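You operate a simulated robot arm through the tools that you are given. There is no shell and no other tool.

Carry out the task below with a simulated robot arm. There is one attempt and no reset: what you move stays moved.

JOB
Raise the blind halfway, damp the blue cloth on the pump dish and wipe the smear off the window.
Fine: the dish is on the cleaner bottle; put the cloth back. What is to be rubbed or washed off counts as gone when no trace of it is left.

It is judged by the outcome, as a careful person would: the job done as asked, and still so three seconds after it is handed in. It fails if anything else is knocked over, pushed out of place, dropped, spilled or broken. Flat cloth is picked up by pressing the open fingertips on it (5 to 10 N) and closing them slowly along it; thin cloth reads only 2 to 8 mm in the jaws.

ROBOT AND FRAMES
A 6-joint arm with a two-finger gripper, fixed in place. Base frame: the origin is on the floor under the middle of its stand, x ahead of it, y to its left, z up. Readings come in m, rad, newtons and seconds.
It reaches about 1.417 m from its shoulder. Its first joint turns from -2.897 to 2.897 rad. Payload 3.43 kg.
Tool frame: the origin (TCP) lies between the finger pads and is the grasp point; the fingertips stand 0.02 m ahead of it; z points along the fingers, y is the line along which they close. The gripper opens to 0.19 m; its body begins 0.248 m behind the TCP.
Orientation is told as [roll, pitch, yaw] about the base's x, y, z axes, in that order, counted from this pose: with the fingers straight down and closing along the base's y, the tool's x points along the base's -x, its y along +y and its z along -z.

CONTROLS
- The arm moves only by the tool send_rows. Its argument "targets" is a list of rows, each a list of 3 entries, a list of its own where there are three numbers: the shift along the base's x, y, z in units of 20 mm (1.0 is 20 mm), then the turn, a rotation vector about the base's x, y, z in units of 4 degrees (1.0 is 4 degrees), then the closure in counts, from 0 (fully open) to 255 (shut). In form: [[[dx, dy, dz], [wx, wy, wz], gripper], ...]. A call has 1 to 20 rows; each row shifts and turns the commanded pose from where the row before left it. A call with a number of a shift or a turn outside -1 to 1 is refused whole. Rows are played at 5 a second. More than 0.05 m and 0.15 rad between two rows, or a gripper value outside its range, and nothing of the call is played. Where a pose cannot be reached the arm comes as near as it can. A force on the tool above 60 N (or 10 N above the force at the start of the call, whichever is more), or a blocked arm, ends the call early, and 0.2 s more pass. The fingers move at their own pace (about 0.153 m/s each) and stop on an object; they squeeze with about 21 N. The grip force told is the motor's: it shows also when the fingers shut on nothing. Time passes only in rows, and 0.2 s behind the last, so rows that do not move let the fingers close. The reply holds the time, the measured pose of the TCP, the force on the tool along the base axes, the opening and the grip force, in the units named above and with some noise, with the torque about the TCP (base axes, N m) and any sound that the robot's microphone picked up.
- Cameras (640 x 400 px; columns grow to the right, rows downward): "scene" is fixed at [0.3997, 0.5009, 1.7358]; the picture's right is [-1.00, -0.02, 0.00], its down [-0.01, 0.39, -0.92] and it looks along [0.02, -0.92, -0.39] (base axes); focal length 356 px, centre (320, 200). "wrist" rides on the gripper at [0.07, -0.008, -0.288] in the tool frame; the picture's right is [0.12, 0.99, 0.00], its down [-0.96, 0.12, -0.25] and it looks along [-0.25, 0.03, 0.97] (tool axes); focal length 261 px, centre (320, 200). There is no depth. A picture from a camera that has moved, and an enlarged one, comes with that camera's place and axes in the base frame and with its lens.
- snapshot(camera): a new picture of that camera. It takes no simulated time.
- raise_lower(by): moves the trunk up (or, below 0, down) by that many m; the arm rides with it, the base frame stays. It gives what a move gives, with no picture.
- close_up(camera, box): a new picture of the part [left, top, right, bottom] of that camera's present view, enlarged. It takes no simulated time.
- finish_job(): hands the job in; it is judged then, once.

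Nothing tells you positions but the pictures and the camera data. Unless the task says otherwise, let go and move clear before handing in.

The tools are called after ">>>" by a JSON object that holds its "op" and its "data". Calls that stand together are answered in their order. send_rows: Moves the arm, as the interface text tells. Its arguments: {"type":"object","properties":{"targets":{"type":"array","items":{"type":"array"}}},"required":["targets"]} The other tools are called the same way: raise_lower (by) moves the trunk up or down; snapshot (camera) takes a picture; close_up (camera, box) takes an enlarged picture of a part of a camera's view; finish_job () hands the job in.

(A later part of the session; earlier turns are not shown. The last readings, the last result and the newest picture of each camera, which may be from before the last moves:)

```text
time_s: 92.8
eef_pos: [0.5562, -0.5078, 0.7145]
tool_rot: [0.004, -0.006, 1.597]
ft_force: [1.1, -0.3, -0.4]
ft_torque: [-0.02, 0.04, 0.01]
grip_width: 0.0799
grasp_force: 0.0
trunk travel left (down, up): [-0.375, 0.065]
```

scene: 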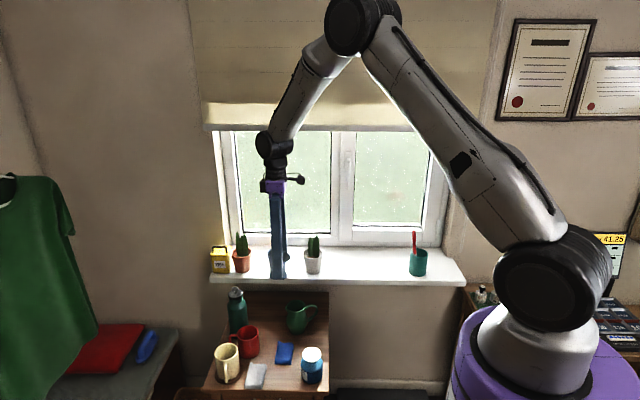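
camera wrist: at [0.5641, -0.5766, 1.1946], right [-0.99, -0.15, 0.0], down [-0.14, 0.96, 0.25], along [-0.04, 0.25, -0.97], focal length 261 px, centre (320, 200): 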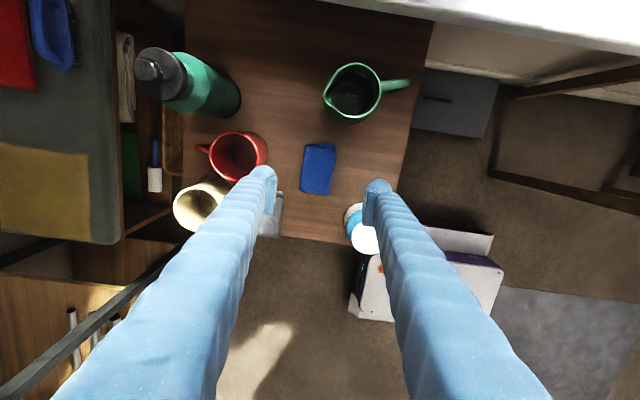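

>>> {"op": "send_rows", "data": {"targets": [[[0, 0, -0.1], [0, 0, 0], 148], [[0, 0, -0.1], [0, 0, 0], 148]]}}

>>> {"op": "close_up", "data": {"camera": "scene", "box": [240, 310, 340, 390]}}

```text
time_s: 93.4
eef_pos: [0.5556, -0.5068, 0.7088]
tool_rot: [0.004, -0.004, 1.597]
ft_force: [-0.3, 0.1, -0.2]
ft_torque: [-0.01, 0.0, 0.0]
grip_width: 0.0798
grasp_force: 0.1
trunk travel left (down, up): [-0.375, 0.065]
```

```text
5.00 times, centred on (290, 350) of scene
camera zoom: at [0.3997, 0.5009, 1.7358], right [-1.0, -0.02, 0.0], down [-0.01, 0.39, -0.92], along [0.02, -0.92, -0.39], focal length 1779 px, centre (470, -550)
```

zoom: 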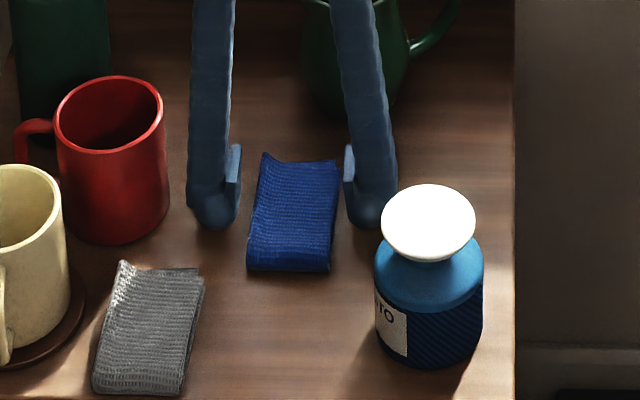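

>>> {"op": "send_rows", "data": {"targets": [[[0, 0, -0.1], [0, 0, 0], 148], [[0, 0, -0.1], [0, 0, 0], 148]]}}

```text
time_s: 94.0
eef_pos: [0.5557, -0.5062, 0.7073]
tool_rot: [0.006, -0.005, 1.596]
ft_force: [0.2, 0.0, -0.1]
ft_torque: [0.01, 0.02, 0.02]
grip_width: 0.0797
grasp_force: 0.1
trunk travel left (down, up): [-0.375, 0.065]
```

>>> {"op": "send_rows", "data": {"targets": [[[0, 0, -0.1], [0, 0, 0], 148], [[0, 0, -0.1], [0, 0, 0], 148]]}}

```text
time_s: 94.6
eef_pos: [0.5563, -0.5054, 0.7054]
tool_rot: [0.005, -0.006, 1.596]
ft_force: [-0.7, 1.2, -1.4]
ft_torque: [-0.02, 0.0, 0.0]
grip_width: 0.0795
grasp_force: 0.0
trunk travel left (down, up): [-0.375, 0.065]
```

>>> {"op": "send_rows", "data": {"targets": [[[0, 0, 0], [0, 0, 0], 148], [[0, 0, 0], [0, 0, 0], 148]]}}

>>> {"op": "close_up", "data": {"camera": "scene", "box": [240, 310, 340, 390]}}

>>> {"op": "close_up", "data": {"camera": "wrist", "box": [220, 100, 420, 240]}}

```text
time_s: 95.2
eef_pos: [0.5554, -0.5064, 0.7048]
tool_rot: [0.006, -0.007, 1.597]
ft_force: [0.5, -0.3, 0.8]
ft_torque: [-0.01, 0.0, 0.01]
grip_width: 0.08
grasp_force: 0.1
trunk travel left (down, up): [-0.375, 0.065]
```

```text
5.00 times, centred on (290, 350) of scene
camera zoom: at [0.3997, 0.5009, 1.7358], right [-1.0, -0.02, 0.0], down [-0.01, 0.39, -0.92], along [0.02, -0.92, -0.39], focal length 1779 px, centre (470, -550)
```

zoom: 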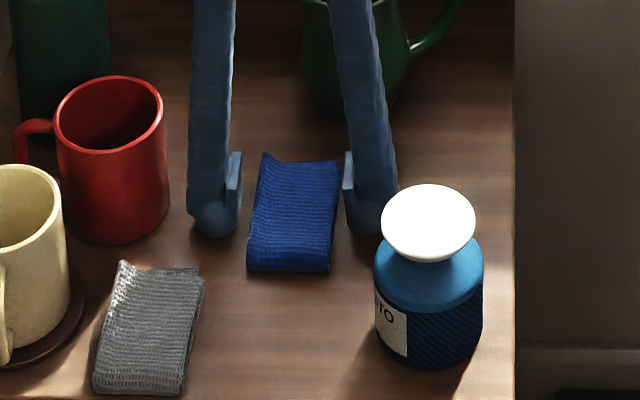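

```text
2.86 times, centred on (320, 170) of wrist
camera zoom: at [0.5687, -0.579, 0.9917], right [-0.99, -0.15, 0.0], down [-0.14, 0.96, 0.25], along [-0.04, 0.25, -0.97], focal length 745 px, centre (320, 286)
```

zoom: 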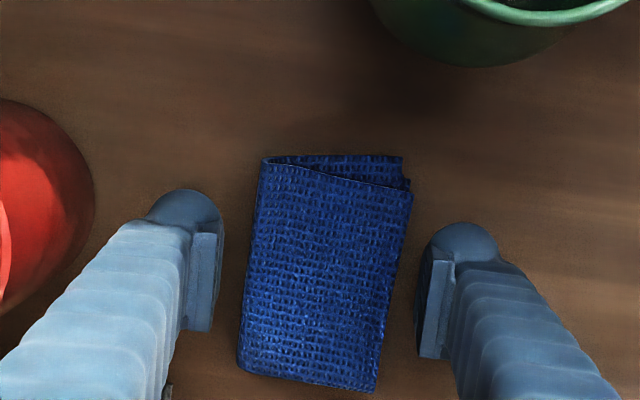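

>>> {"op": "send_rows", "data": {"targets": [[[0, 0, -0.1], [0, 0, 0], 148], [[0, 0, -0.1], [0, 0, 0], 148], [[0, 0, 0], [0, 0, 0], 148]]}}

```text
time_s: 96.0
eef_pos: [0.5556, -0.5065, 0.6994]
tool_rot: [0.005, -0.007, 1.595]
ft_force: [1.0, -0.1, -0.2]
ft_torque: [0.0, -0.03, 0.01]
grip_width: 0.0797
grasp_force: 0.0
trunk travel left (down, up): [-0.375, 0.065]
```

>>> {"op": "send_rows", "data": {"targets": [[[0, 0, -0.1], [0, 0, 0], 148], [[0, 0, -0.1], [0, 0, 0], 148], [[0, 0, 0], [0, 0, 0], 148]]}}

```text
time_s: 96.8
eef_pos: [0.5554, -0.5074, 0.6981]
tool_rot: [0.002, -0.005, 1.597]
ft_force: [-0.5, 3.1, 37.7]
ft_torque: [0.02, -0.73, 0.11]
grip_width: 0.0794
grasp_force: 0.0
trunk travel left (down, up): [-0.375, 0.065]
```

The tips touch the table at TCP z≈0.698. I'll lift about 3 mm clear and squeeze the pad from both sides, slowly.

>>> {"op": "send_rows", "data": {"targets": [[[0, 0, 0.2], [0, 0, 0], 148], [[0, 0, 0.05], [0, 0, 0], 152], [[0, 0, 0.02], [0, 0, 0], 157], [[0, 0, 0.02], [0, 0, 0], 162], [[0, 0, 0.02], [0, 0, 0], 167], [[0, 0, 0.02], [0, 0, 0], 172]]}}

>>> {"op": "close_up", "data": {"camera": "scene", "box": [240, 310, 340, 390]}}

>>> {"op": "close_up", "data": {"camera": "wrist", "box": [220, 100, 420, 240]}}

```text
time_s: 98.2
eef_pos: [0.5555, -0.5056, 0.7041]
tool_rot: [0.006, -0.004, 1.596]
ft_force: [0.6, -0.3, -0.6]
ft_torque: [0.03, 0.01, 0.0]
grip_width: 0.0623
grasp_force: 0.8
trunk travel left (down, up): [-0.375, 0.065]
```

```text
5.00 times, centred on (290, 350) of scene
camera zoom: at [0.3997, 0.5009, 1.7358], right [-1.0, -0.02, 0.0], down [-0.01, 0.39, -0.92], along [0.02, -0.92, -0.39], focal length 1779 px, centre (470, -550)
```

zoom: 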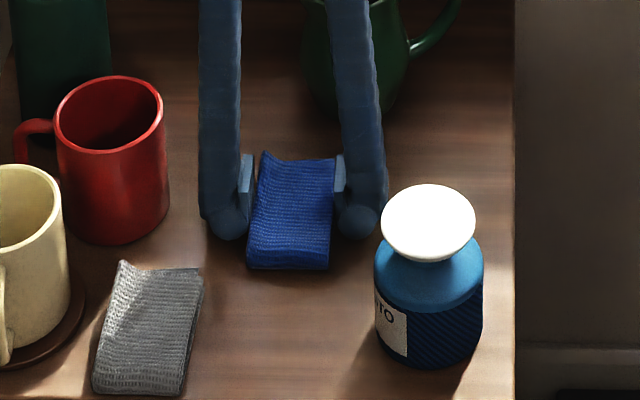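

```text
2.86 times, centred on (320, 170) of wrist
camera zoom: at [0.5678, -0.579, 0.9895], right [-0.99, -0.15, 0.0], down [-0.14, 0.96, 0.25], along [-0.04, 0.25, -0.97], focal length 745 px, centre (320, 286)
```

zoom: 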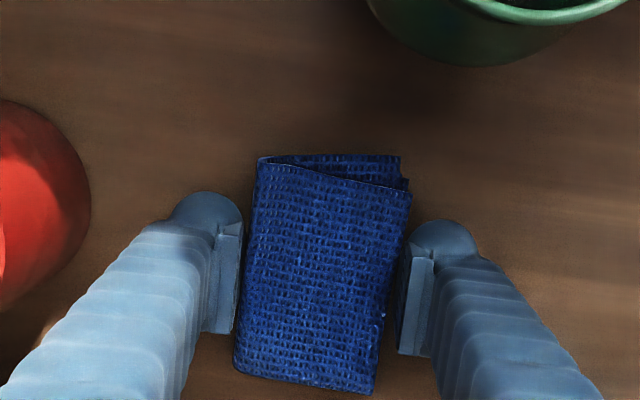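

>>> {"op": "send_rows", "data": {"targets": [[[0, 0, -0.1], [0, 0, 0], 176], [[0, 0, 0], [0, 0, 0], 180], [[0, 0, 0], [0, 0, 0], 184], [[0, 0, 0], [0, 0, 0], 188], [[0, 0, 0], [0, 0, 0], 192], [[0, 0, 0], [0, 0, 0], 196]]}}

>>> {"op": "close_up", "data": {"camera": "scene", "box": [240, 310, 340, 390]}}

>>> {"op": "close_up", "data": {"camera": "wrist", "box": [220, 100, 420, 240]}}

```text
time_s: 99.6
eef_pos: [0.5557, -0.5066, 0.7017]
tool_rot: [0.004, -0.005, 1.598]
ft_force: [-2.4, 0.6, 15.5]
ft_torque: [0.07, 0.09, -0.11]
grip_width: 0.0609
grasp_force: 21.5
trunk travel left (down, up): [-0.375, 0.065]
```

```text
5.00 times, centred on (290, 350) of scene
camera zoom: at [0.3997, 0.5009, 1.7358], right [-1.0, -0.02, 0.0], down [-0.01, 0.39, -0.92], along [0.02, -0.92, -0.39], focal length 1779 px, centre (470, -550)
```

zoom: 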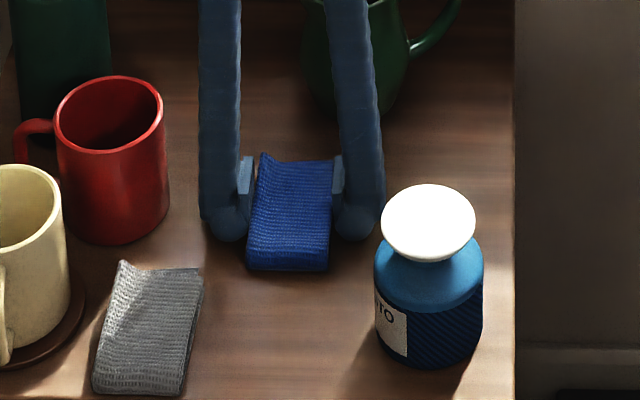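

```text
2.86 times, centred on (320, 170) of wrist
camera zoom: at [0.5682, -0.5788, 0.988], right [-0.99, -0.15, 0.0], down [-0.14, 0.96, 0.25], along [-0.04, 0.25, -0.97], focal length 745 px, centre (320, 286)
```

zoom: 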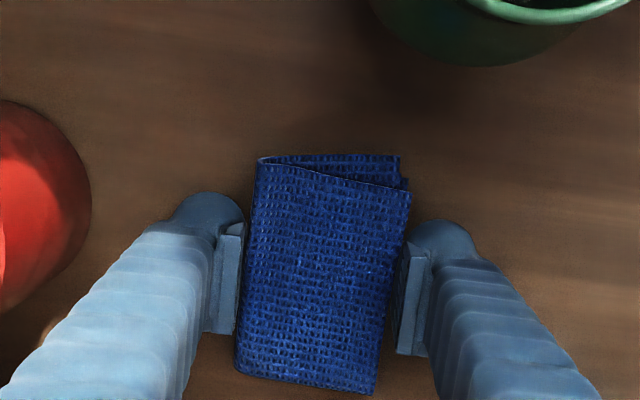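

The folded cloth behaves like a firm pad and is now held across its 61 mm width at 21 N. I'll test-lift it.

>>> {"op": "send_rows", "data": {"targets": [[[0, 0, 0.1], [0, 0, 0], 255], [[0, 0, 0.2], [0, 0, 0], 255], [[0, 0, 0.3], [0, 0, 0], 255], [[0, 0, 0.5], [0, 0, 0], 255], [[0, 0, 0.5], [0, 0, 0], 255], [[0, 0, 0.5], [0, 0, 0], 255]]}}

>>> {"op": "close_up", "data": {"camera": "scene", "box": [240, 290, 340, 390]}}

>>> {"op": "close_up", "data": {"camera": "wrist", "box": [220, 100, 420, 240]}}

```text
time_s: 101.0
eef_pos: [0.556, -0.5041, 0.7407]
tool_rot: [0.004, -0.005, 1.596]
ft_force: [-0.1, 0.1, -0.4]
ft_torque: [0.0, 0.02, 0.02]
grip_width: 0.0604
grasp_force: 21.5
trunk travel left (down, up): [-0.375, 0.065]
```

```text
4.00 times, centred on (290, 340) of scene
camera zoom: at [0.3997, 0.5009, 1.7358], right [-1.0, -0.02, 0.0], down [-0.01, 0.39, -0.92], along [0.02, -0.92, -0.39], focal length 1423 px, centre (440, -360)
```

zoom: 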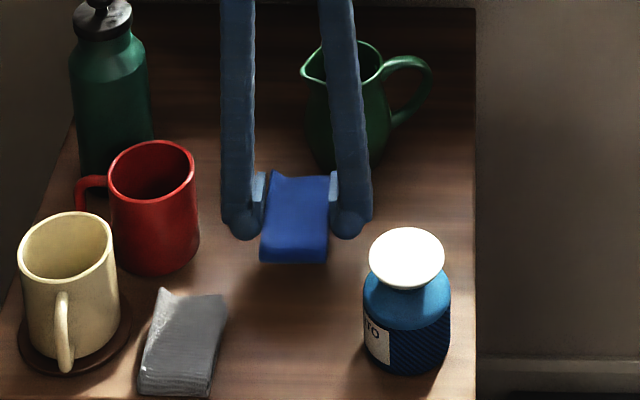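

```text
2.86 times, centred on (320, 170) of wrist
camera zoom: at [0.5678, -0.5779, 1.0294], right [-0.99, -0.15, 0.0], down [-0.14, 0.96, 0.25], along [-0.04, 0.25, -0.97], focal length 745 px, centre (320, 286)
```

zoom: 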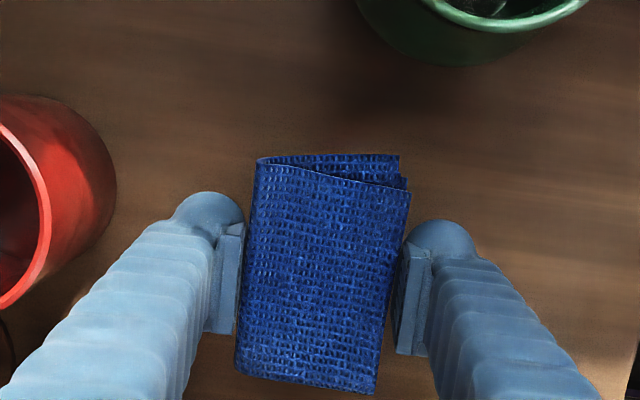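

The cloth is lifted and held firmly. I'll rise and look at the pump bottle to find the dish precisely.

>>> {"op": "send_rows", "data": {"targets": [[[0, 0, 0.8], [0, 0, 0], 255], [[0, 0, 0.8], [0, 0, 0], 255], [[0, 0, 0.8], [0, 0, 0], 255], [[0, 0, 0.8], [0, 0, 0], 255], [[0, 0, 0.8], [0, 0, 0], 255], [[0, 0, 0.8], [0, 0, 0], 255], [[0, 0, 0.8], [0, 0, 0], 255], [[0, 0, 0.8], [0, 0, 0], 255]]}}

>>> {"op": "snapshot", "data": {"camera": "wrist"}}

>>> {"op": "close_up", "data": {"camera": "scene", "box": [270, 320, 350, 390]}}

```text
time_s: 102.8
eef_pos: [0.5543, -0.5074, 0.8709]
tool_rot: [0.003, -0.006, 1.597]
ft_force: [-0.1, 0.0, -0.6]
ft_torque: [-0.01, -0.02, 0.0]
grip_width: 0.0607
grasp_force: 20.9
trunk travel left (down, up): [-0.375, 0.065]
```

```text
taken
camera wrist: at [0.5673, -0.5795, 1.157], right [-0.99, -0.15, 0.0], down [-0.14, 0.96, 0.25], along [-0.04, 0.25, -0.97], focal length 261 px, centre (320, 200)
```

wrist: 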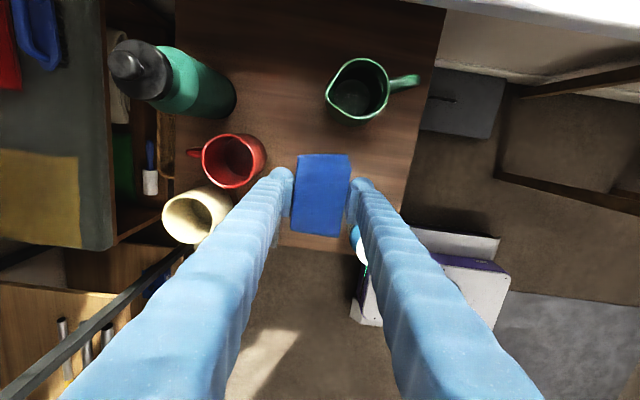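

```text
5.71 times, centred on (310, 355) of scene
camera zoom: at [0.3997, 0.5009, 1.7358], right [-1.0, -0.02, 0.0], down [-0.01, 0.39, -0.92], along [0.02, -0.92, -0.39], focal length 2033 px, centre (377, -686)
```

zoom: 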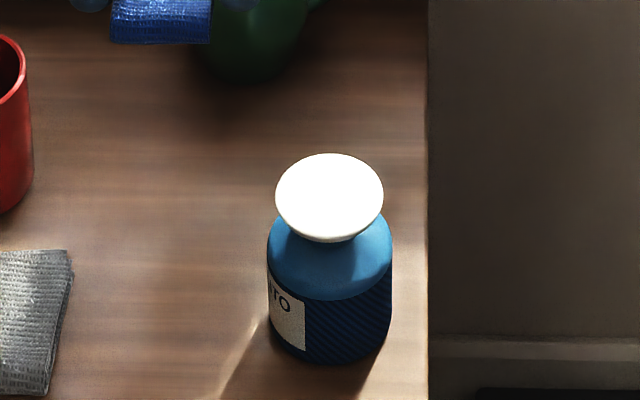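

>>> {"op": "send_rows", "data": {"targets": [[[-1, -0.3, 0], [0, 0, 0], 255], [[-1, -0.3, 0], [0, 0, 0], 255], [[-1, -0.3, 0], [0, 0, 0], 255], [[-1, -0.3, 0], [0, 0, 0], 255], [[-1, -0.4, 0], [0, 0, 0], 255]]}}

>>> {"op": "snapshot", "data": {"camera": "wrist"}}

>>> {"op": "close_up", "data": {"camera": "wrist", "box": [260, 190, 400, 330]}}

```text
time_s: 104.0
eef_pos: [0.4569, -0.5374, 0.8686]
tool_rot: [0.004, -0.005, 1.596]
ft_force: [0.5, -0.6, 0.0]
ft_torque: [0.01, -0.04, 0.04]
grip_width: 0.0606
grasp_force: 20.6
trunk travel left (down, up): [-0.375, 0.065]
```

```text
taken
camera wrist: at [0.4698, -0.6106, 1.1561], right [-0.99, -0.15, 0.0], down [-0.14, 0.96, 0.25], along [-0.04, 0.25, -0.97], focal length 261 px, centre (320, 200)
```

wrist: 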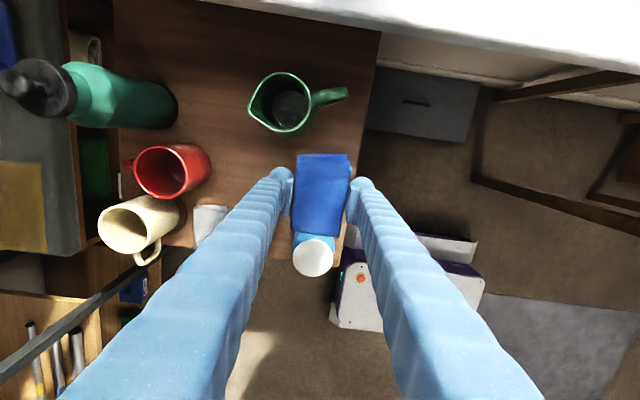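

```text
2.86 times, centred on (330, 260) of wrist
camera zoom: at [0.4698, -0.6106, 1.1561], right [-0.99, -0.15, 0.0], down [-0.14, 0.96, 0.25], along [-0.04, 0.25, -0.97], focal length 745 px, centre (291, 29)
```

zoom: 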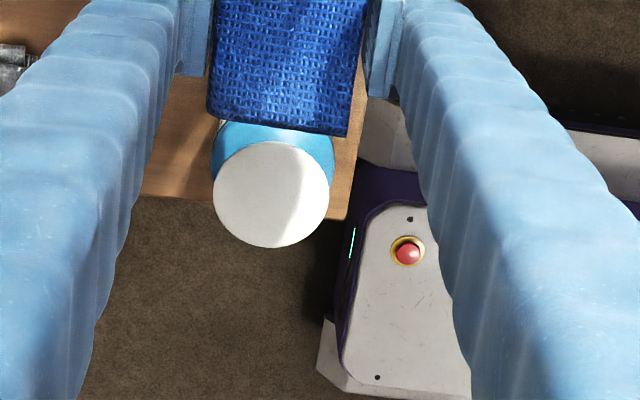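

The dish centre is at about (0.452, -0.423, 0.787), about 6 cm across. I'll bring the pad over it and press down gently.

>>> {"op": "send_rows", "data": {"targets": [[[-0.04, 0.95, 0], [0, 0, 0], 255], [[-0.04, 0.95, 0], [0, 0, 0], 255], [[-0.04, 0.95, 0], [0, 0, 0], 255], [[-0.04, 0.95, 0], [0, 0, 0], 255], [[-0.04, 0.95, 0], [0, 0, 0], 255], [[-0.04, 0.95, 0], [0, 0, 0], 255], [[0, 0, -0.7], [0, 0, 0], 255], [[0, 0, -0.7], [0, 0, 0], 255], [[0, 0, -0.3], [0, 0, 0], 255]]}}

>>> {"op": "close_up", "data": {"camera": "scene", "box": [260, 300, 370, 390]}}

>>> {"op": "snapshot", "data": {"camera": "wrist"}}

```text
time_s: 106.0
eef_pos: [0.4495, -0.4235, 0.8356]
tool_rot: [0.005, -0.006, 1.598]
ft_force: [0.1, -0.1, 0.4]
ft_torque: [-0.02, 0.0, -0.03]
grip_width: 0.0607
grasp_force: 21.0
trunk travel left (down, up): [-0.375, 0.065]
```

```text
4.44 times, centred on (315, 345) of scene
camera zoom: at [0.3997, 0.5009, 1.7358], right [-1.0, -0.02, 0.0], down [-0.01, 0.39, -0.92], along [0.02, -0.92, -0.39], focal length 1582 px, centre (342, -444)
```

zoom: 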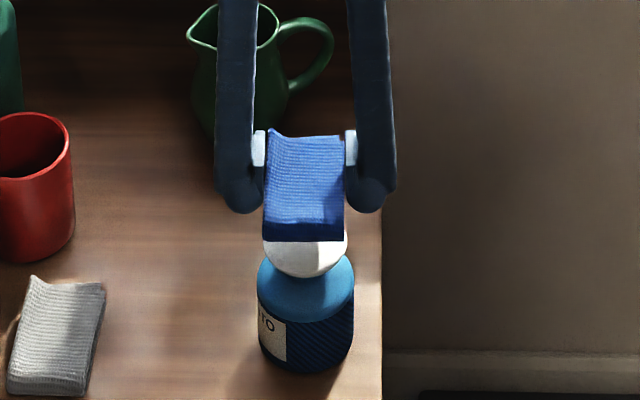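

```text
taken
camera wrist: at [0.4624, -0.4972, 1.123], right [-0.99, -0.14, 0.0], down [-0.14, 0.96, 0.25], along [-0.04, 0.25, -0.97], focal length 261 px, centre (320, 200)
```

wrist: 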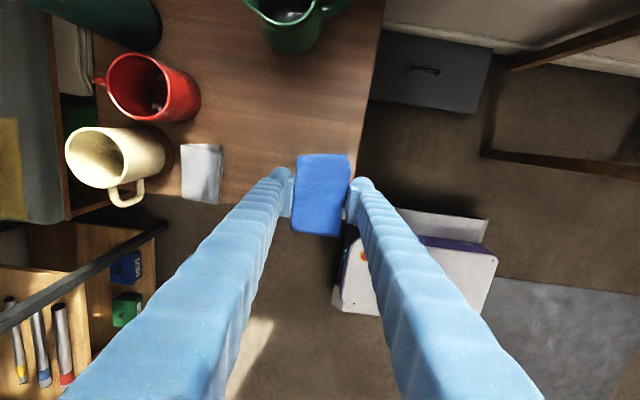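

>>> {"op": "send_rows", "data": {"targets": [[[0, 0, -0.25], [0, 0, 0], 255], [[0, 0, -0.25], [0, 0, 0], 255], [[0, 0, -0.25], [0, 0, 0], 255], [[0, 0, 0], [0, 0, 0], 255]]}}

```text
time_s: 107.0
eef_pos: [0.4513, -0.4249, 0.8222]
tool_rot: [0.005, -0.005, 1.597]
ft_force: [-0.6, 0.2, -1.3]
ft_torque: [-0.02, -0.02, 0.0]
grip_width: 0.061
grasp_force: 21.0
trunk travel left (down, up): [-0.375, 0.065]
```

>>> {"op": "send_rows", "data": {"targets": [[[0, 0, -0.15], [0, 0, 0], 255], [[0, 0, -0.15], [0, 0, 0], 255], [[0, 0, 0], [0, 0, 0], 255]]}}

```text
time_s: 107.8
eef_pos: [0.45, -0.4241, 0.8155]
tool_rot: [0.004, -0.005, 1.598]
ft_force: [-0.8, 0.4, -0.4]
ft_torque: [0.02, 0.0, 0.03]
grip_width: 0.0604
grasp_force: 21.3
trunk travel left (down, up): [-0.375, 0.065]
```

>>> {"op": "send_rows", "data": {"targets": [[[0, 0, -0.15], [0, 0, 0], 255], [[0, 0, -0.1], [0, 0, 0], 255], [[0, 0, 0], [0, 0, 0], 255]]}}

>>> {"op": "close_up", "data": {"camera": "scene", "box": [260, 300, 370, 390]}}

```text
time_s: 108.6
eef_pos: [0.4505, -0.4251, 0.8103]
tool_rot: [0.006, -0.007, 1.596]
ft_force: [0.3, 0.2, -0.5]
ft_torque: [0.02, 0.0, -0.01]
grip_width: 0.0607
grasp_force: 21.1
trunk travel left (down, up): [-0.375, 0.065]
```

```text
4.44 times, centred on (315, 345) of scene
camera zoom: at [0.3997, 0.5009, 1.7358], right [-1.0, -0.02, 0.0], down [-0.01, 0.39, -0.92], along [0.02, -0.92, -0.39], focal length 1582 px, centre (342, -444)
```

zoom: 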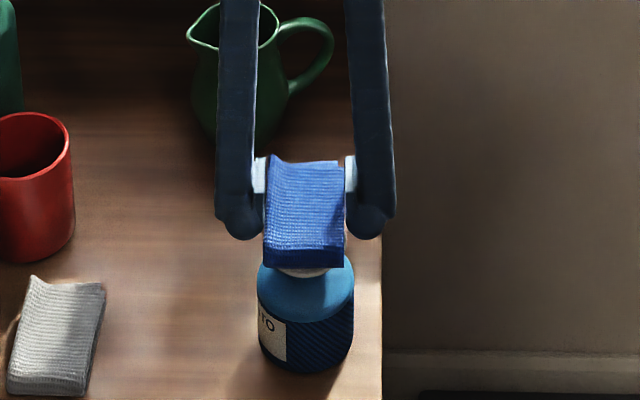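

>>> {"op": "send_rows", "data": {"targets": [[[0, 0, -0.1], [0, 0, 0], 255], [[0, 0, -0.1], [0, 0, 0], 255], [[0, 0, 0], [0, 0, 0], 255]]}}

```text
time_s: 109.4
eef_pos: [0.4507, -0.4232, 0.8063]
tool_rot: [0.004, -0.006, 1.599]
ft_force: [0.2, 1.0, -0.7]
ft_torque: [0.04, 0.01, 0.0]
grip_width: 0.0605
grasp_force: 21.1
trunk travel left (down, up): [-0.375, 0.065]
```

>>> {"op": "send_rows", "data": {"targets": [[[0, 0, -0.1], [0, 0, 0], 255], [[0, 0, -0.1], [0, 0, 0], 255], [[0, 0, 0], [0, 0, 0], 255]]}}

```text
time_s: 110.2
eef_pos: [0.4512, -0.423, 0.8019]
tool_rot: [0.006, -0.006, 1.597]
ft_force: [0.7, -1.5, -0.3]
ft_torque: [0.01, 0.01, -0.03]
grip_width: 0.0605
grasp_force: 20.9
trunk travel left (down, up): [-0.375, 0.065]
```

>>> {"op": "send_rows", "data": {"targets": [[[0, 0, -0.1], [0, 0, 0], 255], [[0, 0, -0.1], [0, 0, 0], 255], [[0, 0, 0], [0, 0, 0], 255]]}}

>>> {"op": "close_up", "data": {"camera": "scene", "box": [280, 320, 350, 380]}}

```text
time_s: 111.0
eef_pos: [0.4504, -0.4245, 0.7973]
tool_rot: [0.005, -0.005, 1.598]
ft_force: [-0.1, -0.7, 1.1]
ft_torque: [-0.02, -0.02, -0.01]
grip_width: 0.0606
grasp_force: 20.7
trunk travel left (down, up): [-0.375, 0.065]
```

```text
6.67 times, centred on (315, 350) of scene
camera zoom: at [0.3997, 0.5009, 1.7358], right [-1.0, -0.02, 0.0], down [-0.01, 0.39, -0.92], along [0.02, -0.92, -0.39], focal length 2372 px, centre (353, -800)
```

zoom: 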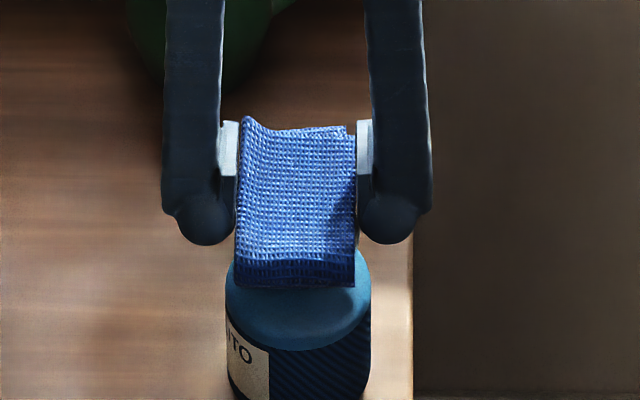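

>>> {"op": "send_rows", "data": {"targets": [[[0, 0, -0.1], [0, 0, 0], 255], [[0, 0, -0.1], [0, 0, 0], 255], [[0, 0, 0], [0, 0, 0], 255]]}}

```text
time_s: 111.8
eef_pos: [0.4505, -0.4235, 0.7937]
tool_rot: [0.006, -0.005, 1.596]
ft_force: [-0.5, 0.1, 0.8]
ft_torque: [0.01, 0.01, 0.01]
grip_width: 0.0607
grasp_force: 20.9
trunk travel left (down, up): [-0.375, 0.065]
```

>>> {"op": "send_rows", "data": {"targets": [[[0, 0, -0.1], [0, 0, 0], 255], [[0, 0, -0.1], [0, 0, 0], 255], [[0, 0, 0], [0, 0, 0], 255]]}}

```text
time_s: 112.6
eef_pos: [0.4503, -0.4237, 0.7906]
tool_rot: [0.006, -0.005, 1.597]
ft_force: [-1.6, 0.4, 4.2]
ft_torque: [0.07, 0.03, -0.01]
grip_width: 0.0609
grasp_force: 20.8
trunk travel left (down, up): [-0.375, 0.065]
```

>>> {"op": "send_rows", "data": {"targets": [[[0, 0, -0.1], [0, 0, 0], 255], [[0, 0, 0], [0, 0, 0], 255]]}}

```text
time_s: 113.2
eef_pos: [0.4499, -0.4227, 0.7885]
tool_rot: [0.004, -0.007, 1.597]
ft_force: [0.3, 0.6, 13.2]
ft_torque: [0.16, 0.01, 0.04]
grip_width: 0.0604
grasp_force: 20.8
trunk travel left (down, up): [-0.375, 0.065]
```

>>> {"op": "send_rows", "data": {"targets": [[[0, 0, -0.08], [0, 0, 0], 255], [[0, 0, 0], [0, 0, 0], 255], [[0, 0, 0], [0, 0, 0], 255]]}}

>>> {"op": "close_up", "data": {"camera": "scene", "box": [280, 320, 350, 380]}}

```text
time_s: 114.0
eef_pos: [0.4509, -0.4233, 0.787]
tool_rot: [0.004, -0.006, 1.597]
ft_force: [-0.6, -1.8, 22.6]
ft_torque: [0.15, 0.0, 0.02]
grip_width: 0.0607
grasp_force: 20.8
trunk travel left (down, up): [-0.375, 0.065]
```

```text
6.67 times, centred on (315, 350) of scene
camera zoom: at [0.3997, 0.5009, 1.7358], right [-1.0, -0.02, 0.0], down [-0.01, 0.39, -0.92], along [0.02, -0.92, -0.39], focal length 2372 px, centre (353, -800)
```

zoom: 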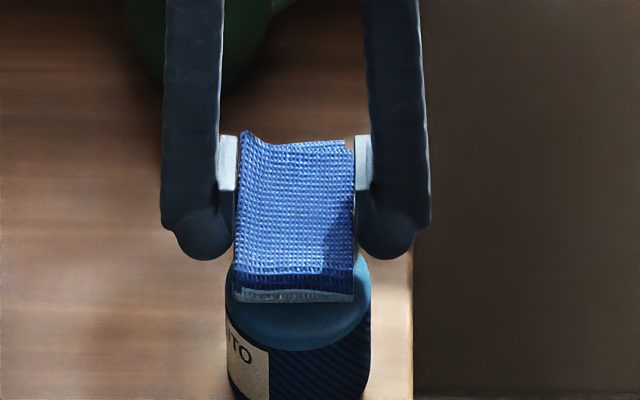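

>>> {"op": "send_rows", "data": {"targets": [[[0, 0, -0.08], [0, 0, 0], 255], [[0, 0, 0], [0, 0, 0], 255], [[0, 0, 0], [0, 0, 0], 255], [[0, 0, 0.15], [0, 0, 0], 255], [[0, 0, 0.2], [0, 0, 0], 255], [[0, 0, 0.2], [0, 0, 0], 255], [[0, 0, 0], [0, 0, 0], 255]]}}

>>> {"op": "close_up", "data": {"camera": "scene", "box": [280, 320, 350, 380]}}

```text
time_s: 115.6
eef_pos: [0.4501, -0.424, 0.7952]
tool_rot: [0.004, -0.006, 1.597]
ft_force: [0.6, 1.4, 0.2]
ft_torque: [-0.01, -0.01, 0.02]
grip_width: 0.0606
grasp_force: 20.8
trunk travel left (down, up): [-0.375, 0.065]
```

```text
6.67 times, centred on (315, 350) of scene
camera zoom: at [0.3997, 0.5009, 1.7358], right [-1.0, -0.02, 0.0], down [-0.01, 0.39, -0.92], along [0.02, -0.92, -0.39], focal length 2372 px, centre (353, -800)
```

zoom: 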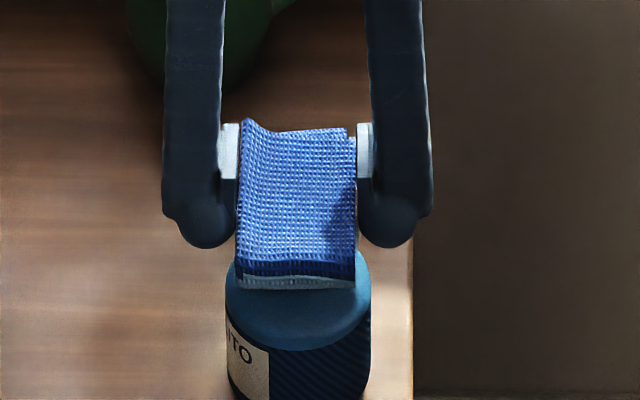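

The lower layer of the pad has turned lighter, so it took up cleaner. I'll lift off and check the cloth and the bottle.

>>> {"op": "send_rows", "data": {"targets": [[[0, 0, 0.5], [0, 0, 0], 255], [[0, 0, 1], [0, 0, 0], 255], [[0, 0, 1], [0, 0, 0], 255], [[0, 0, 1], [0, 0, 0], 255], [[0, 0, 1], [0, 0, 0], 255], [[0, 0, 1], [0, 0, 0], 255], [[0, 0, 1], [0, 0, 0], 255]]}}

>>> {"op": "close_up", "data": {"camera": "scene", "box": [260, 290, 370, 390]}}

>>> {"op": "snapshot", "data": {"camera": "wrist"}}

>>> {"op": "snapshot", "data": {"camera": "scene"}}

```text
time_s: 117.2
eef_pos: [0.4477, -0.425, 0.9265]
tool_rot: [0.003, -0.005, 1.597]
ft_force: [0.6, 0.0, -0.5]
ft_torque: [0.0, -0.04, -0.04]
grip_width: 0.0605
grasp_force: 20.4
trunk travel left (down, up): [-0.375, 0.065]
```

```text
4.00 times, centred on (315, 340) of scene
camera zoom: at [0.3997, 0.5009, 1.7358], right [-1.0, -0.02, 0.0], down [-0.01, 0.39, -0.92], along [0.02, -0.92, -0.39], focal length 1423 px, centre (340, -360)
```

zoom: 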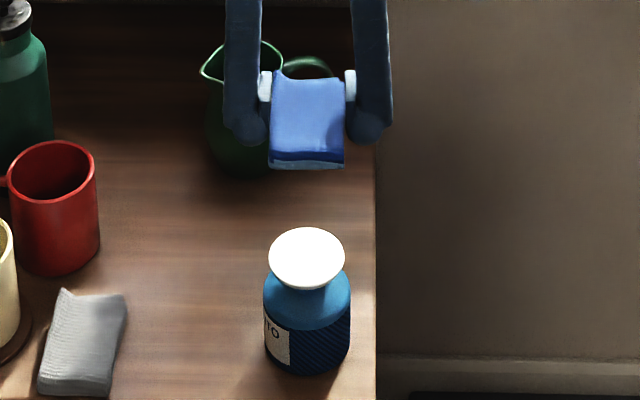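

```text
taken
camera wrist: at [0.4605, -0.4978, 1.214], right [-0.99, -0.15, 0.0], down [-0.14, 0.96, 0.25], along [-0.04, 0.25, -0.97], focal length 261 px, centre (320, 200)
```

wrist: 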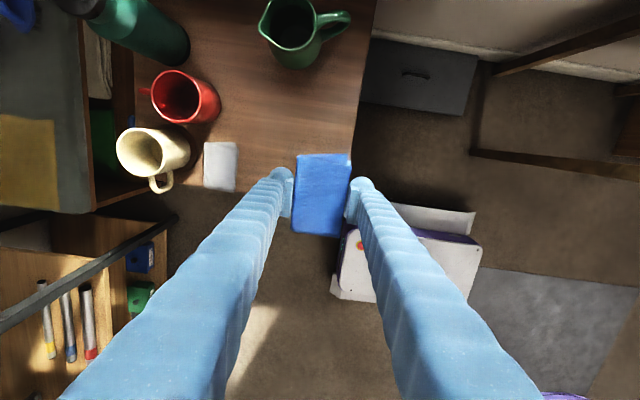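

```text
taken
```

scene: 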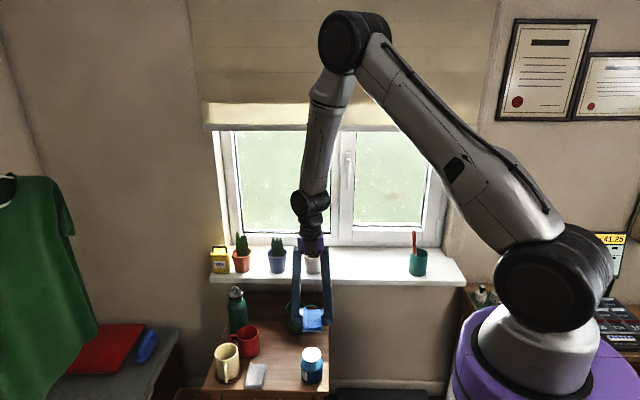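

The cloth is damp and the bottle stands undisturbed. I'll rise, turn to face the window with a slight downward tilt, and go around the cup.

>>> {"op": "send_rows", "data": {"targets": [[[0, -0.5, 0.95], [0, 0, 0], 255], [[0, -0.5, 0.95], [0, 0, 0], 255], [[0, -0.5, 0.95], [0, 0, 0], 255], [[0, -0.5, 0.95], [0, 0, 0], 255], [[0, -0.5, 0.95], [0, 0, 0], 255], [[0, -0.5, 0.95], [0, 0, 0], 255], [[0, -0.5, 0.95], [0, 0, 0], 255], [[0, -0.5, 0.95], [0, 0, 0], 255], [[0, -0.5, 0.95], [0, 0, 0], 255], [[0, -0.5, 0.95], [0, 0, 0], 255], [[0, -0.5, 0.95], [0, 0, 0], 255], [[0, -0.5, 0.95], [0, 0, 0], 255]]}}

>>> {"op": "send_rows", "data": {"targets": [[[0.1, -0.4, 0.1], [-1, 0, 0], 255], [[0.1, -0.4, 0.1], [-1, 0, 0], 255], [[0.1, -0.4, 0.1], [-1, 0, 0], 255], [[0.1, -0.4, 0.1], [-1, 0, 0], 255], [[0.1, -0.4, 0.1], [-1, 0, 0], 255], [[0.1, -0.4, 0.1], [-1, 0, 0], 255], [[0.1, -0.4, 0.1], [-1, 0, 0], 255], [[0.1, -0.4, 0.1], [-1, 0, 0], 255], [[0, -0.4, 0.1], [-1, 0, 0], 255], [[0, -0.4, 0.1], [-1, 0, 0], 255]]}}

>>> {"op": "snapshot", "data": {"camera": "scene"}}

```text
time_s: 119.8
eef_pos: [0.4493, -0.5443, 1.1533]
tool_rot: [0.005, -0.007, 1.597]
ft_force: [0.1, 0.0, 0.0]
ft_torque: [-0.01, -0.01, -0.01]
grip_width: 0.0606
grasp_force: 21.4
trunk travel left (down, up): [-0.375, 0.065]
```

```text
time_s: 122.0
eef_pos: [0.4666, -0.622, 1.1748]
tool_rot: [0.026, 0.692, 1.605]
ft_force: [0.8, -0.5, -0.2]
ft_torque: [0.0, 0.01, -0.03]
grip_width: 0.0605
grasp_force: 20.2
trunk travel left (down, up): [-0.375, 0.065]
```

```text
taken
```

scene: 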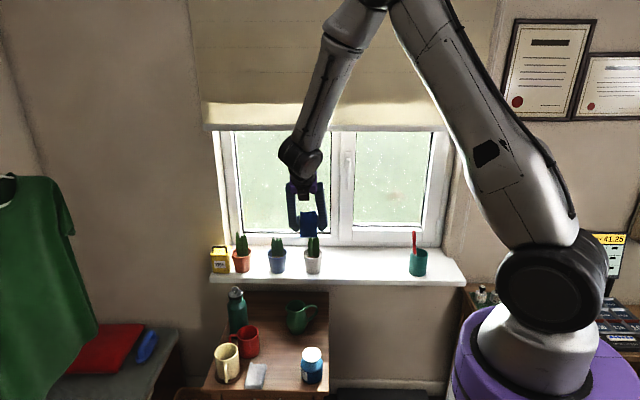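

>>> {"op": "send_rows", "data": {"targets": [[[0, -0.4, 0.2], [-1, 0, 0], 255], [[0, -0.4, 0.2], [-1, 0, 0], 255], [[0, -0.4, 0.2], [-1, 0, 0], 255], [[0, -0.4, 0.2], [-1, 0, 0], 255], [[0, -0.4, 0.2], [-1, 0, 0], 255], [[0, -0.4, 0.2], [-1, 0, 0], 255], [[0, -0.4, 0.2], [-1, 0, 0], 255], [[0, -0.4, 0.2], [-1, 0, 0], 255], [[0, -0.4, 0.2], [-0.5, 0, 0], 255]]}}

>>> {"op": "snapshot", "data": {"camera": "scene"}}

>>> {"op": "snapshot", "data": {"camera": "wrist"}}

```text
time_s: 124.0
eef_pos: [0.465, -0.6955, 1.2114]
tool_rot: [0.096, 1.287, 1.664]
ft_force: [0.0, -0.6, -0.2]
ft_torque: [-0.01, 0.0, 0.01]
grip_width: 0.0608
grasp_force: 21.1
trunk travel left (down, up): [-0.375, 0.065]
```

```text
taken
```

scene: 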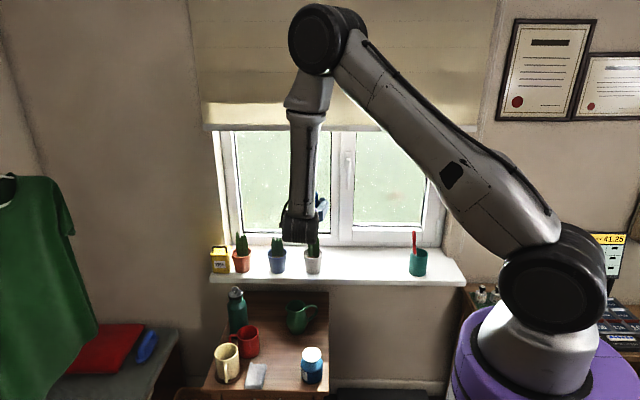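

```text
taken
camera wrist: at [0.4781, -0.4401, 1.3583], right [-0.99, -0.04, 0.14], down [-0.14, 0.51, -0.85], along [-0.04, -0.86, -0.51], focal length 261 px, centre (320, 200)
```

wrist: 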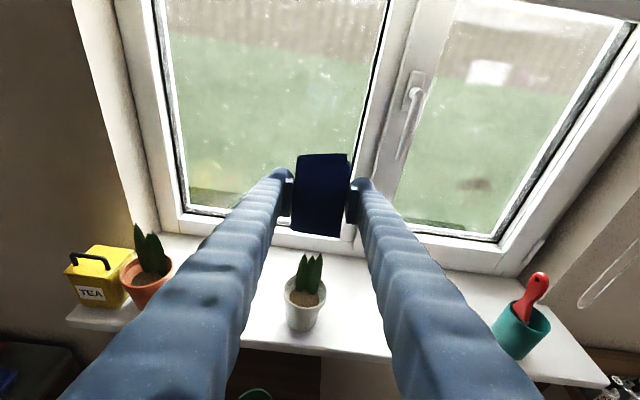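

>>> {"op": "close_up", "data": {"camera": "wrist", "box": [400, 110, 560, 230]}}

>>> {"op": "close_up", "data": {"camera": "scene", "box": [340, 130, 450, 250]}}

>>> {"op": "close_up", "data": {"camera": "wrist", "box": [460, 240, 580, 370]}}

```text
3.33 times, centred on (480, 170) of wrist
camera zoom: at [0.4781, -0.4401, 1.3583], right [-0.99, -0.04, 0.14], down [-0.14, 0.51, -0.85], along [-0.04, -0.86, -0.51], focal length 869 px, centre (-213, 300)
```

zoom: 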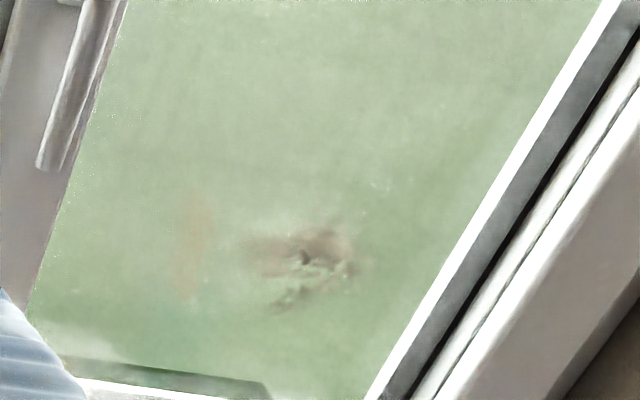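

```text
3.33 times, centred on (395, 190) of scene
camera zoom: at [0.3997, 0.5009, 1.7358], right [-1.0, -0.02, 0.0], down [-0.01, 0.39, -0.92], along [0.02, -0.92, -0.39], focal length 1186 px, centre (70, 233)
```

zoom: 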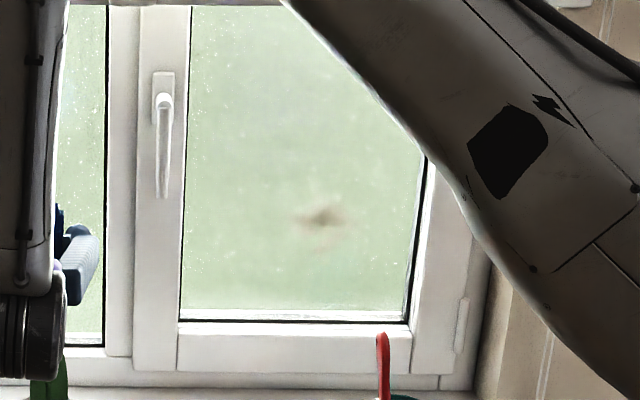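

```text
3.08 times, centred on (520, 305) of wrist
camera zoom: at [0.4781, -0.4401, 1.3583], right [-0.99, -0.04, 0.14], down [-0.14, 0.51, -0.85], along [-0.04, -0.86, -0.51], focal length 802 px, centre (-295, -123)
```

zoom: 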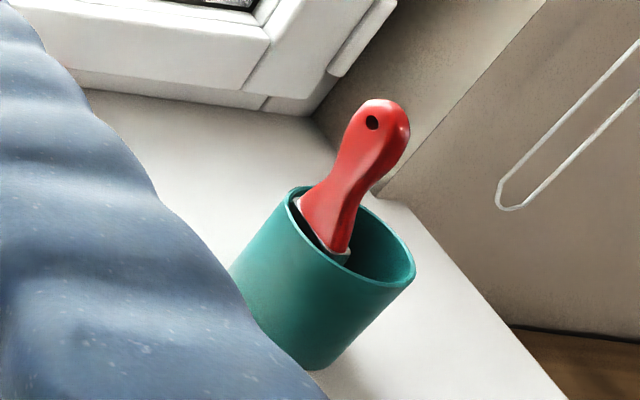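

The smear covers about x 0.03–0.12 and z 1.06–1.14 on the glass plane at y≈-1.035. I'll flatten the tilt to about 8° and move across in front of the right pane, staying above the cup and brush.

>>> {"op": "send_rows", "data": {"targets": [[[-0.97, -0.5, 0], [-0.25, 0, 0], 255], [[-0.97, -0.5, 0], [-0.25, 0, 0], 255], [[-0.97, -0.5, 0], [-0.25, 0, 0], 255], [[-0.97, -0.5, 0], [-0.25, 0, 0], 255], [[-0.97, -0.5, 0], [-0.25, 0, 0], 255], [[-0.97, -0.5, 0], [-0.25, 0, 0], 255], [[-0.97, -0.5, 0], [-0.25, 0, 0], 255], [[-0.97, -0.5, 0], [-0.25, 0, 0], 255], [[-0.97, -0.5, 0], [0, 0, 0], 255], [[-0.97, -0.5, 0], [0, 0, 0], 255], [[-0.97, -0.5, 0], [0, 0, 0], 255], [[-0.97, -0.5, 0], [0, 0, 0], 255]]}}

>>> {"op": "snapshot", "data": {"camera": "scene"}}

>>> {"op": "snapshot", "data": {"camera": "wrist"}}

```text
time_s: 126.6
eef_pos: [0.2313, -0.815, 1.2127]
tool_rot: [0.181, 1.423, 1.751]
ft_force: [-0.1, 0.1, 0.5]
ft_torque: [-0.01, -0.01, 0.06]
grip_width: 0.0608
grasp_force: 21.3
trunk travel left (down, up): [-0.375, 0.065]
```

```text
taken
```

scene: 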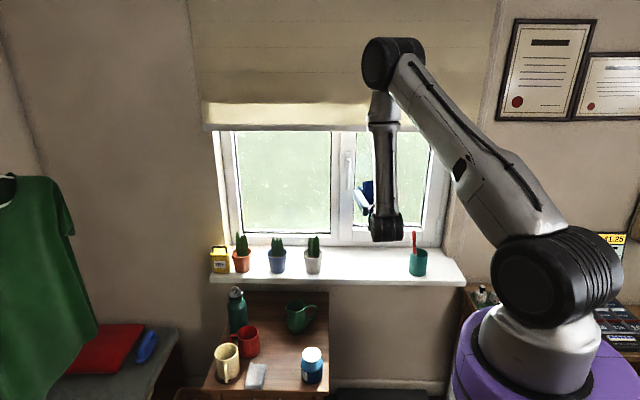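

```text
taken
camera wrist: at [0.2431, -0.5427, 1.3235], right [-0.99, -0.02, 0.14], down [-0.14, 0.38, -0.91], along [-0.04, -0.92, -0.38], focal length 261 px, centre (320, 200)
```

wrist: 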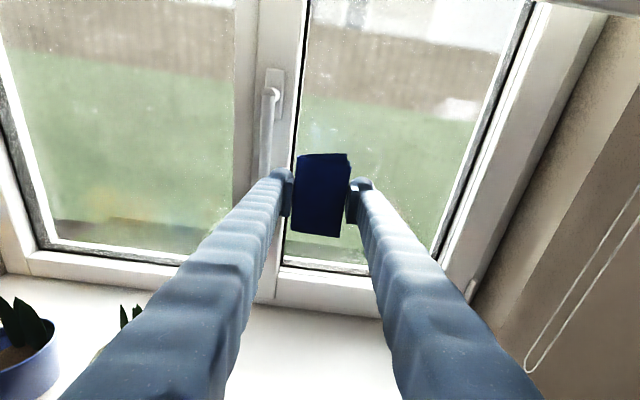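

>>> {"op": "send_rows", "data": {"targets": [[[-0.9, -0.9, -0.6], [0, 0, 0], 255], [[-0.9, -0.9, -0.6], [0, 0, 0], 255], [[-0.9, -0.9, -0.6], [0, 0, 0], 255], [[-0.9, -0.9, -0.6], [0, 0, 0], 255], [[-0.9, -0.9, -0.6], [0, 0, 0], 255], [[-0.9, -0.9, -0.6], [0, 0, 0], 255], [[-0.9, -0.9, -0.6], [0, 0, 0], 255]]}}

>>> {"op": "snapshot", "data": {"camera": "wrist"}}

>>> {"op": "snapshot", "data": {"camera": "scene"}}

```text
time_s: 128.2
eef_pos: [0.1494, -0.9348, 1.1276]
tool_rot: [0.213, 1.424, 1.749]
ft_force: [0.3, -0.5, -0.5]
ft_torque: [-0.04, 0.01, -0.01]
grip_width: 0.0605
grasp_force: 20.8
out of reach, approached as far as the arm can: row 5, 6, 7
trunk travel left (down, up): [-0.375, 0.065]
```

```text
taken
camera wrist: at [0.1704, -0.6624, 1.2382], right [-0.99, 0.01, 0.15], down [-0.13, 0.39, -0.91], along [-0.07, -0.92, -0.38], focal length 261 px, centre (320, 200)
```

wrist: 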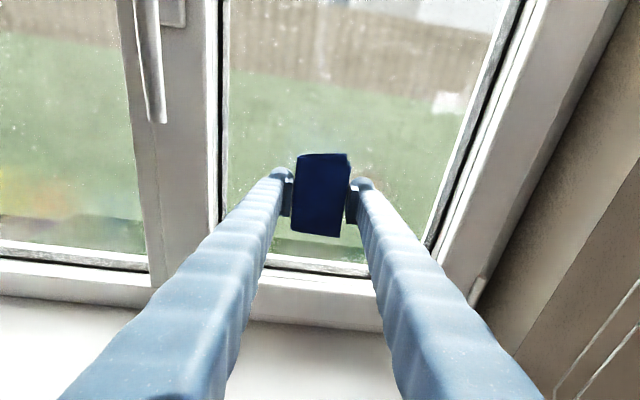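

```text
taken
```

scene: 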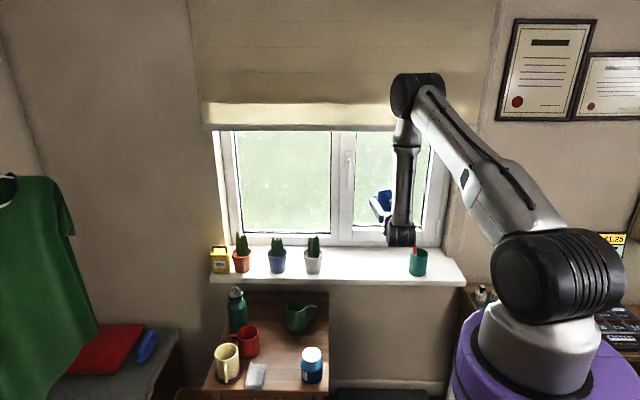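

The arm reports it can't go further toward −x in this pose (stuck near x≈0.149). I'll re-sync and test what is limiting it.

>>> {"op": "send_rows", "data": {"targets": [[[0, 0, 0], [0, 0, 0], 255], [[0, 0, 0], [0, 0, 0], 255]]}}

>>> {"op": "send_rows", "data": {"targets": [[[0, 0, 0.5], [0, 0, 0], 255], [[0, 0, 0.5], [0, 0, 0], 255]]}}

```text
time_s: 128.8
eef_pos: [0.1494, -0.9348, 1.1269]
tool_rot: [0.213, 1.424, 1.752]
ft_force: [1.0, 0.5, -1.0]
ft_torque: [0.0, 0.02, -0.02]
grip_width: 0.0608
grasp_force: 21.4
trunk travel left (down, up): [-0.375, 0.065]
```

```text
time_s: 129.4
eef_pos: [0.1655, -0.9288, 1.1487]
tool_rot: [0.195, 1.425, 1.75]
ft_force: [-0.3, 0.3, 1.1]
ft_torque: [0.02, 0.0, 0.01]
grip_width: 0.0605
grasp_force: 21.0
out of reach, approached as far as the arm can: row 1, 2
trunk travel left (down, up): [-0.375, 0.065]
```

Going lower lets the arm reach further toward −x, so raising the trunk should help. I'll raise it by its remaining 0.065 m, then come down and across again.

>>> {"op": "raise_lower", "data": {"by": 0.064}}

>>> {"op": "send_rows", "data": {"targets": [[[0, 0, -0.9], [0, 0, 0], 255], [[0, 0, -0.9], [0, 0, 0], 255], [[0, 0, -0.9], [0, 0, 0], 255], [[0, 0, -0.9], [0, 0, 0], 255]]}}

```text
time_s: 130.4
eef_pos: [0.1662, -0.9287, 1.2107]
tool_rot: [0.195, 1.422, 1.752]
ft_force: [-0.2, 0.5, -0.3]
ft_torque: [0.02, 0.0, 0.0]
grip_width: 0.0606
grasp_force: 20.8
trunk travel left (down, up): [-0.439, 0.001]
```

```text
time_s: 131.4
eef_pos: [0.1654, -0.9313, 1.1377]
tool_rot: [0.197, 1.422, 1.749]
ft_force: [0.3, -0.4, -0.9]
ft_torque: [-0.04, -0.02, 0.03]
grip_width: 0.0608
grasp_force: 20.7
trunk travel left (down, up): [-0.439, 0.001]
```

>>> {"op": "send_rows", "data": {"targets": [[[-0.5, 0, -0.1], [0, 0, 0], 255], [[-0.5, 0, -0.1], [0, 0, 0], 255], [[-0.5, 0, -0.1], [0, 0, 0], 255], [[-0.5, 0, -0.1], [0, 0, 0], 255], [[-0.5, 0, -0.1], [0, 0, 0], 255], [[-0.5, 0, -0.1], [0, 0, 0], 255]]}}

```text
time_s: 132.8
eef_pos: [0.1486, -0.917, 1.1266]
tool_rot: [0.213, 1.425, 1.754]
ft_force: [0.5, 0.4, -0.1]
ft_torque: [-0.01, -0.02, 0.01]
grip_width: 0.0602
grasp_force: 21.2
out of reach, approached as far as the arm can: row 2, 3, 4, 5, 6
trunk travel left (down, up): [-0.439, 0.001]
```

>>> {"op": "send_rows", "data": {"targets": [[[0.3, 0, 0], [0, 0, -1], 255], [[0, 0, 0], [0, 0, -1], 255], [[0, 0, 0], [0, 0, -1], 255]]}}

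```text
time_s: 133.6
eef_pos: [0.1576, -0.9183, 1.1275]
tool_rot: [0.202, 1.424, 1.551]
ft_force: [0.1, -0.1, -0.4]
ft_torque: [-0.03, 0.01, -0.04]
grip_width: 0.0608
grasp_force: 20.6
trunk travel left (down, up): [-0.439, 0.001]
```

>>> {"op": "send_rows", "data": {"targets": [[[-0.5, 0, 0], [0, 0, 0], 255], [[-0.5, 0, 0], [0, 0, 0], 255], [[-0.5, 0, 0], [0, 0, 0], 255], [[-0.5, 0, 0], [0, 0, 0], 255]]}}

>>> {"op": "snapshot", "data": {"camera": "wrist"}}

>>> {"op": "snapshot", "data": {"camera": "scene"}}

```text
time_s: 134.6
eef_pos: [0.1152, -0.9176, 1.1275]
tool_rot: [0.192, 1.425, 1.539]
ft_force: [0.8, 1.2, -0.7]
ft_torque: [0.03, 0.0, 0.0]
grip_width: 0.0606
grasp_force: 20.9
trunk travel left (down, up): [-0.439, 0.001]
```

```text
taken
camera wrist: at [0.1874, -0.6538, 1.2379], right [-0.97, 0.2, 0.15], down [-0.05, 0.41, -0.91], along [-0.24, -0.89, -0.38], focal length 261 px, centre (320, 200)
```

wrist: 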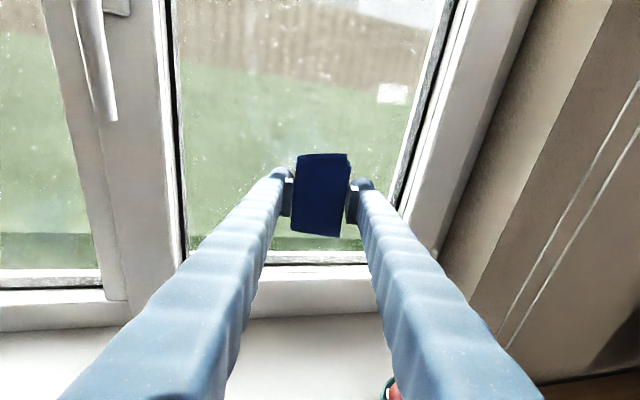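

```text
taken
```

scene: 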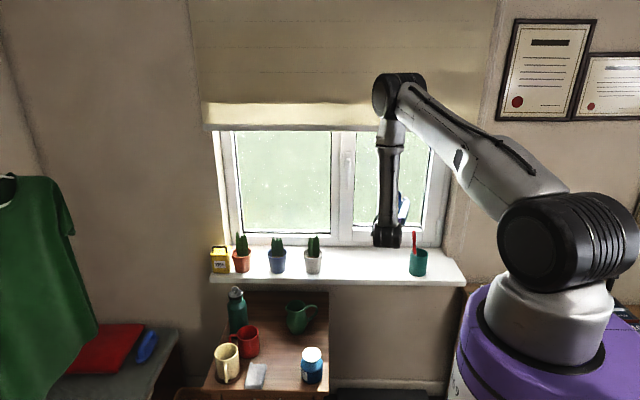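

Yawing the tool slightly frees the motion. I'll test how far −x I can go at this yaw to find out which joint is the limit.

>>> {"op": "send_rows", "data": {"targets": [[[-0.5, 0, 0], [0, 0, 0], 255], [[-0.5, 0, 0], [0, 0, 0], 255], [[-0.5, 0, 0], [0, 0, 0], 255], [[-0.5, 0, 0], [0, 0, 0], 255]]}}

```text
time_s: 135.6
eef_pos: [0.0745, -0.9174, 1.1276]
tool_rot: [0.191, 1.424, 1.54]
ft_force: [-0.5, -0.5, -0.4]
ft_torque: [0.01, 0.01, 0.0]
grip_width: 0.0604
grasp_force: 21.2
trunk travel left (down, up): [-0.439, 0.001]
```

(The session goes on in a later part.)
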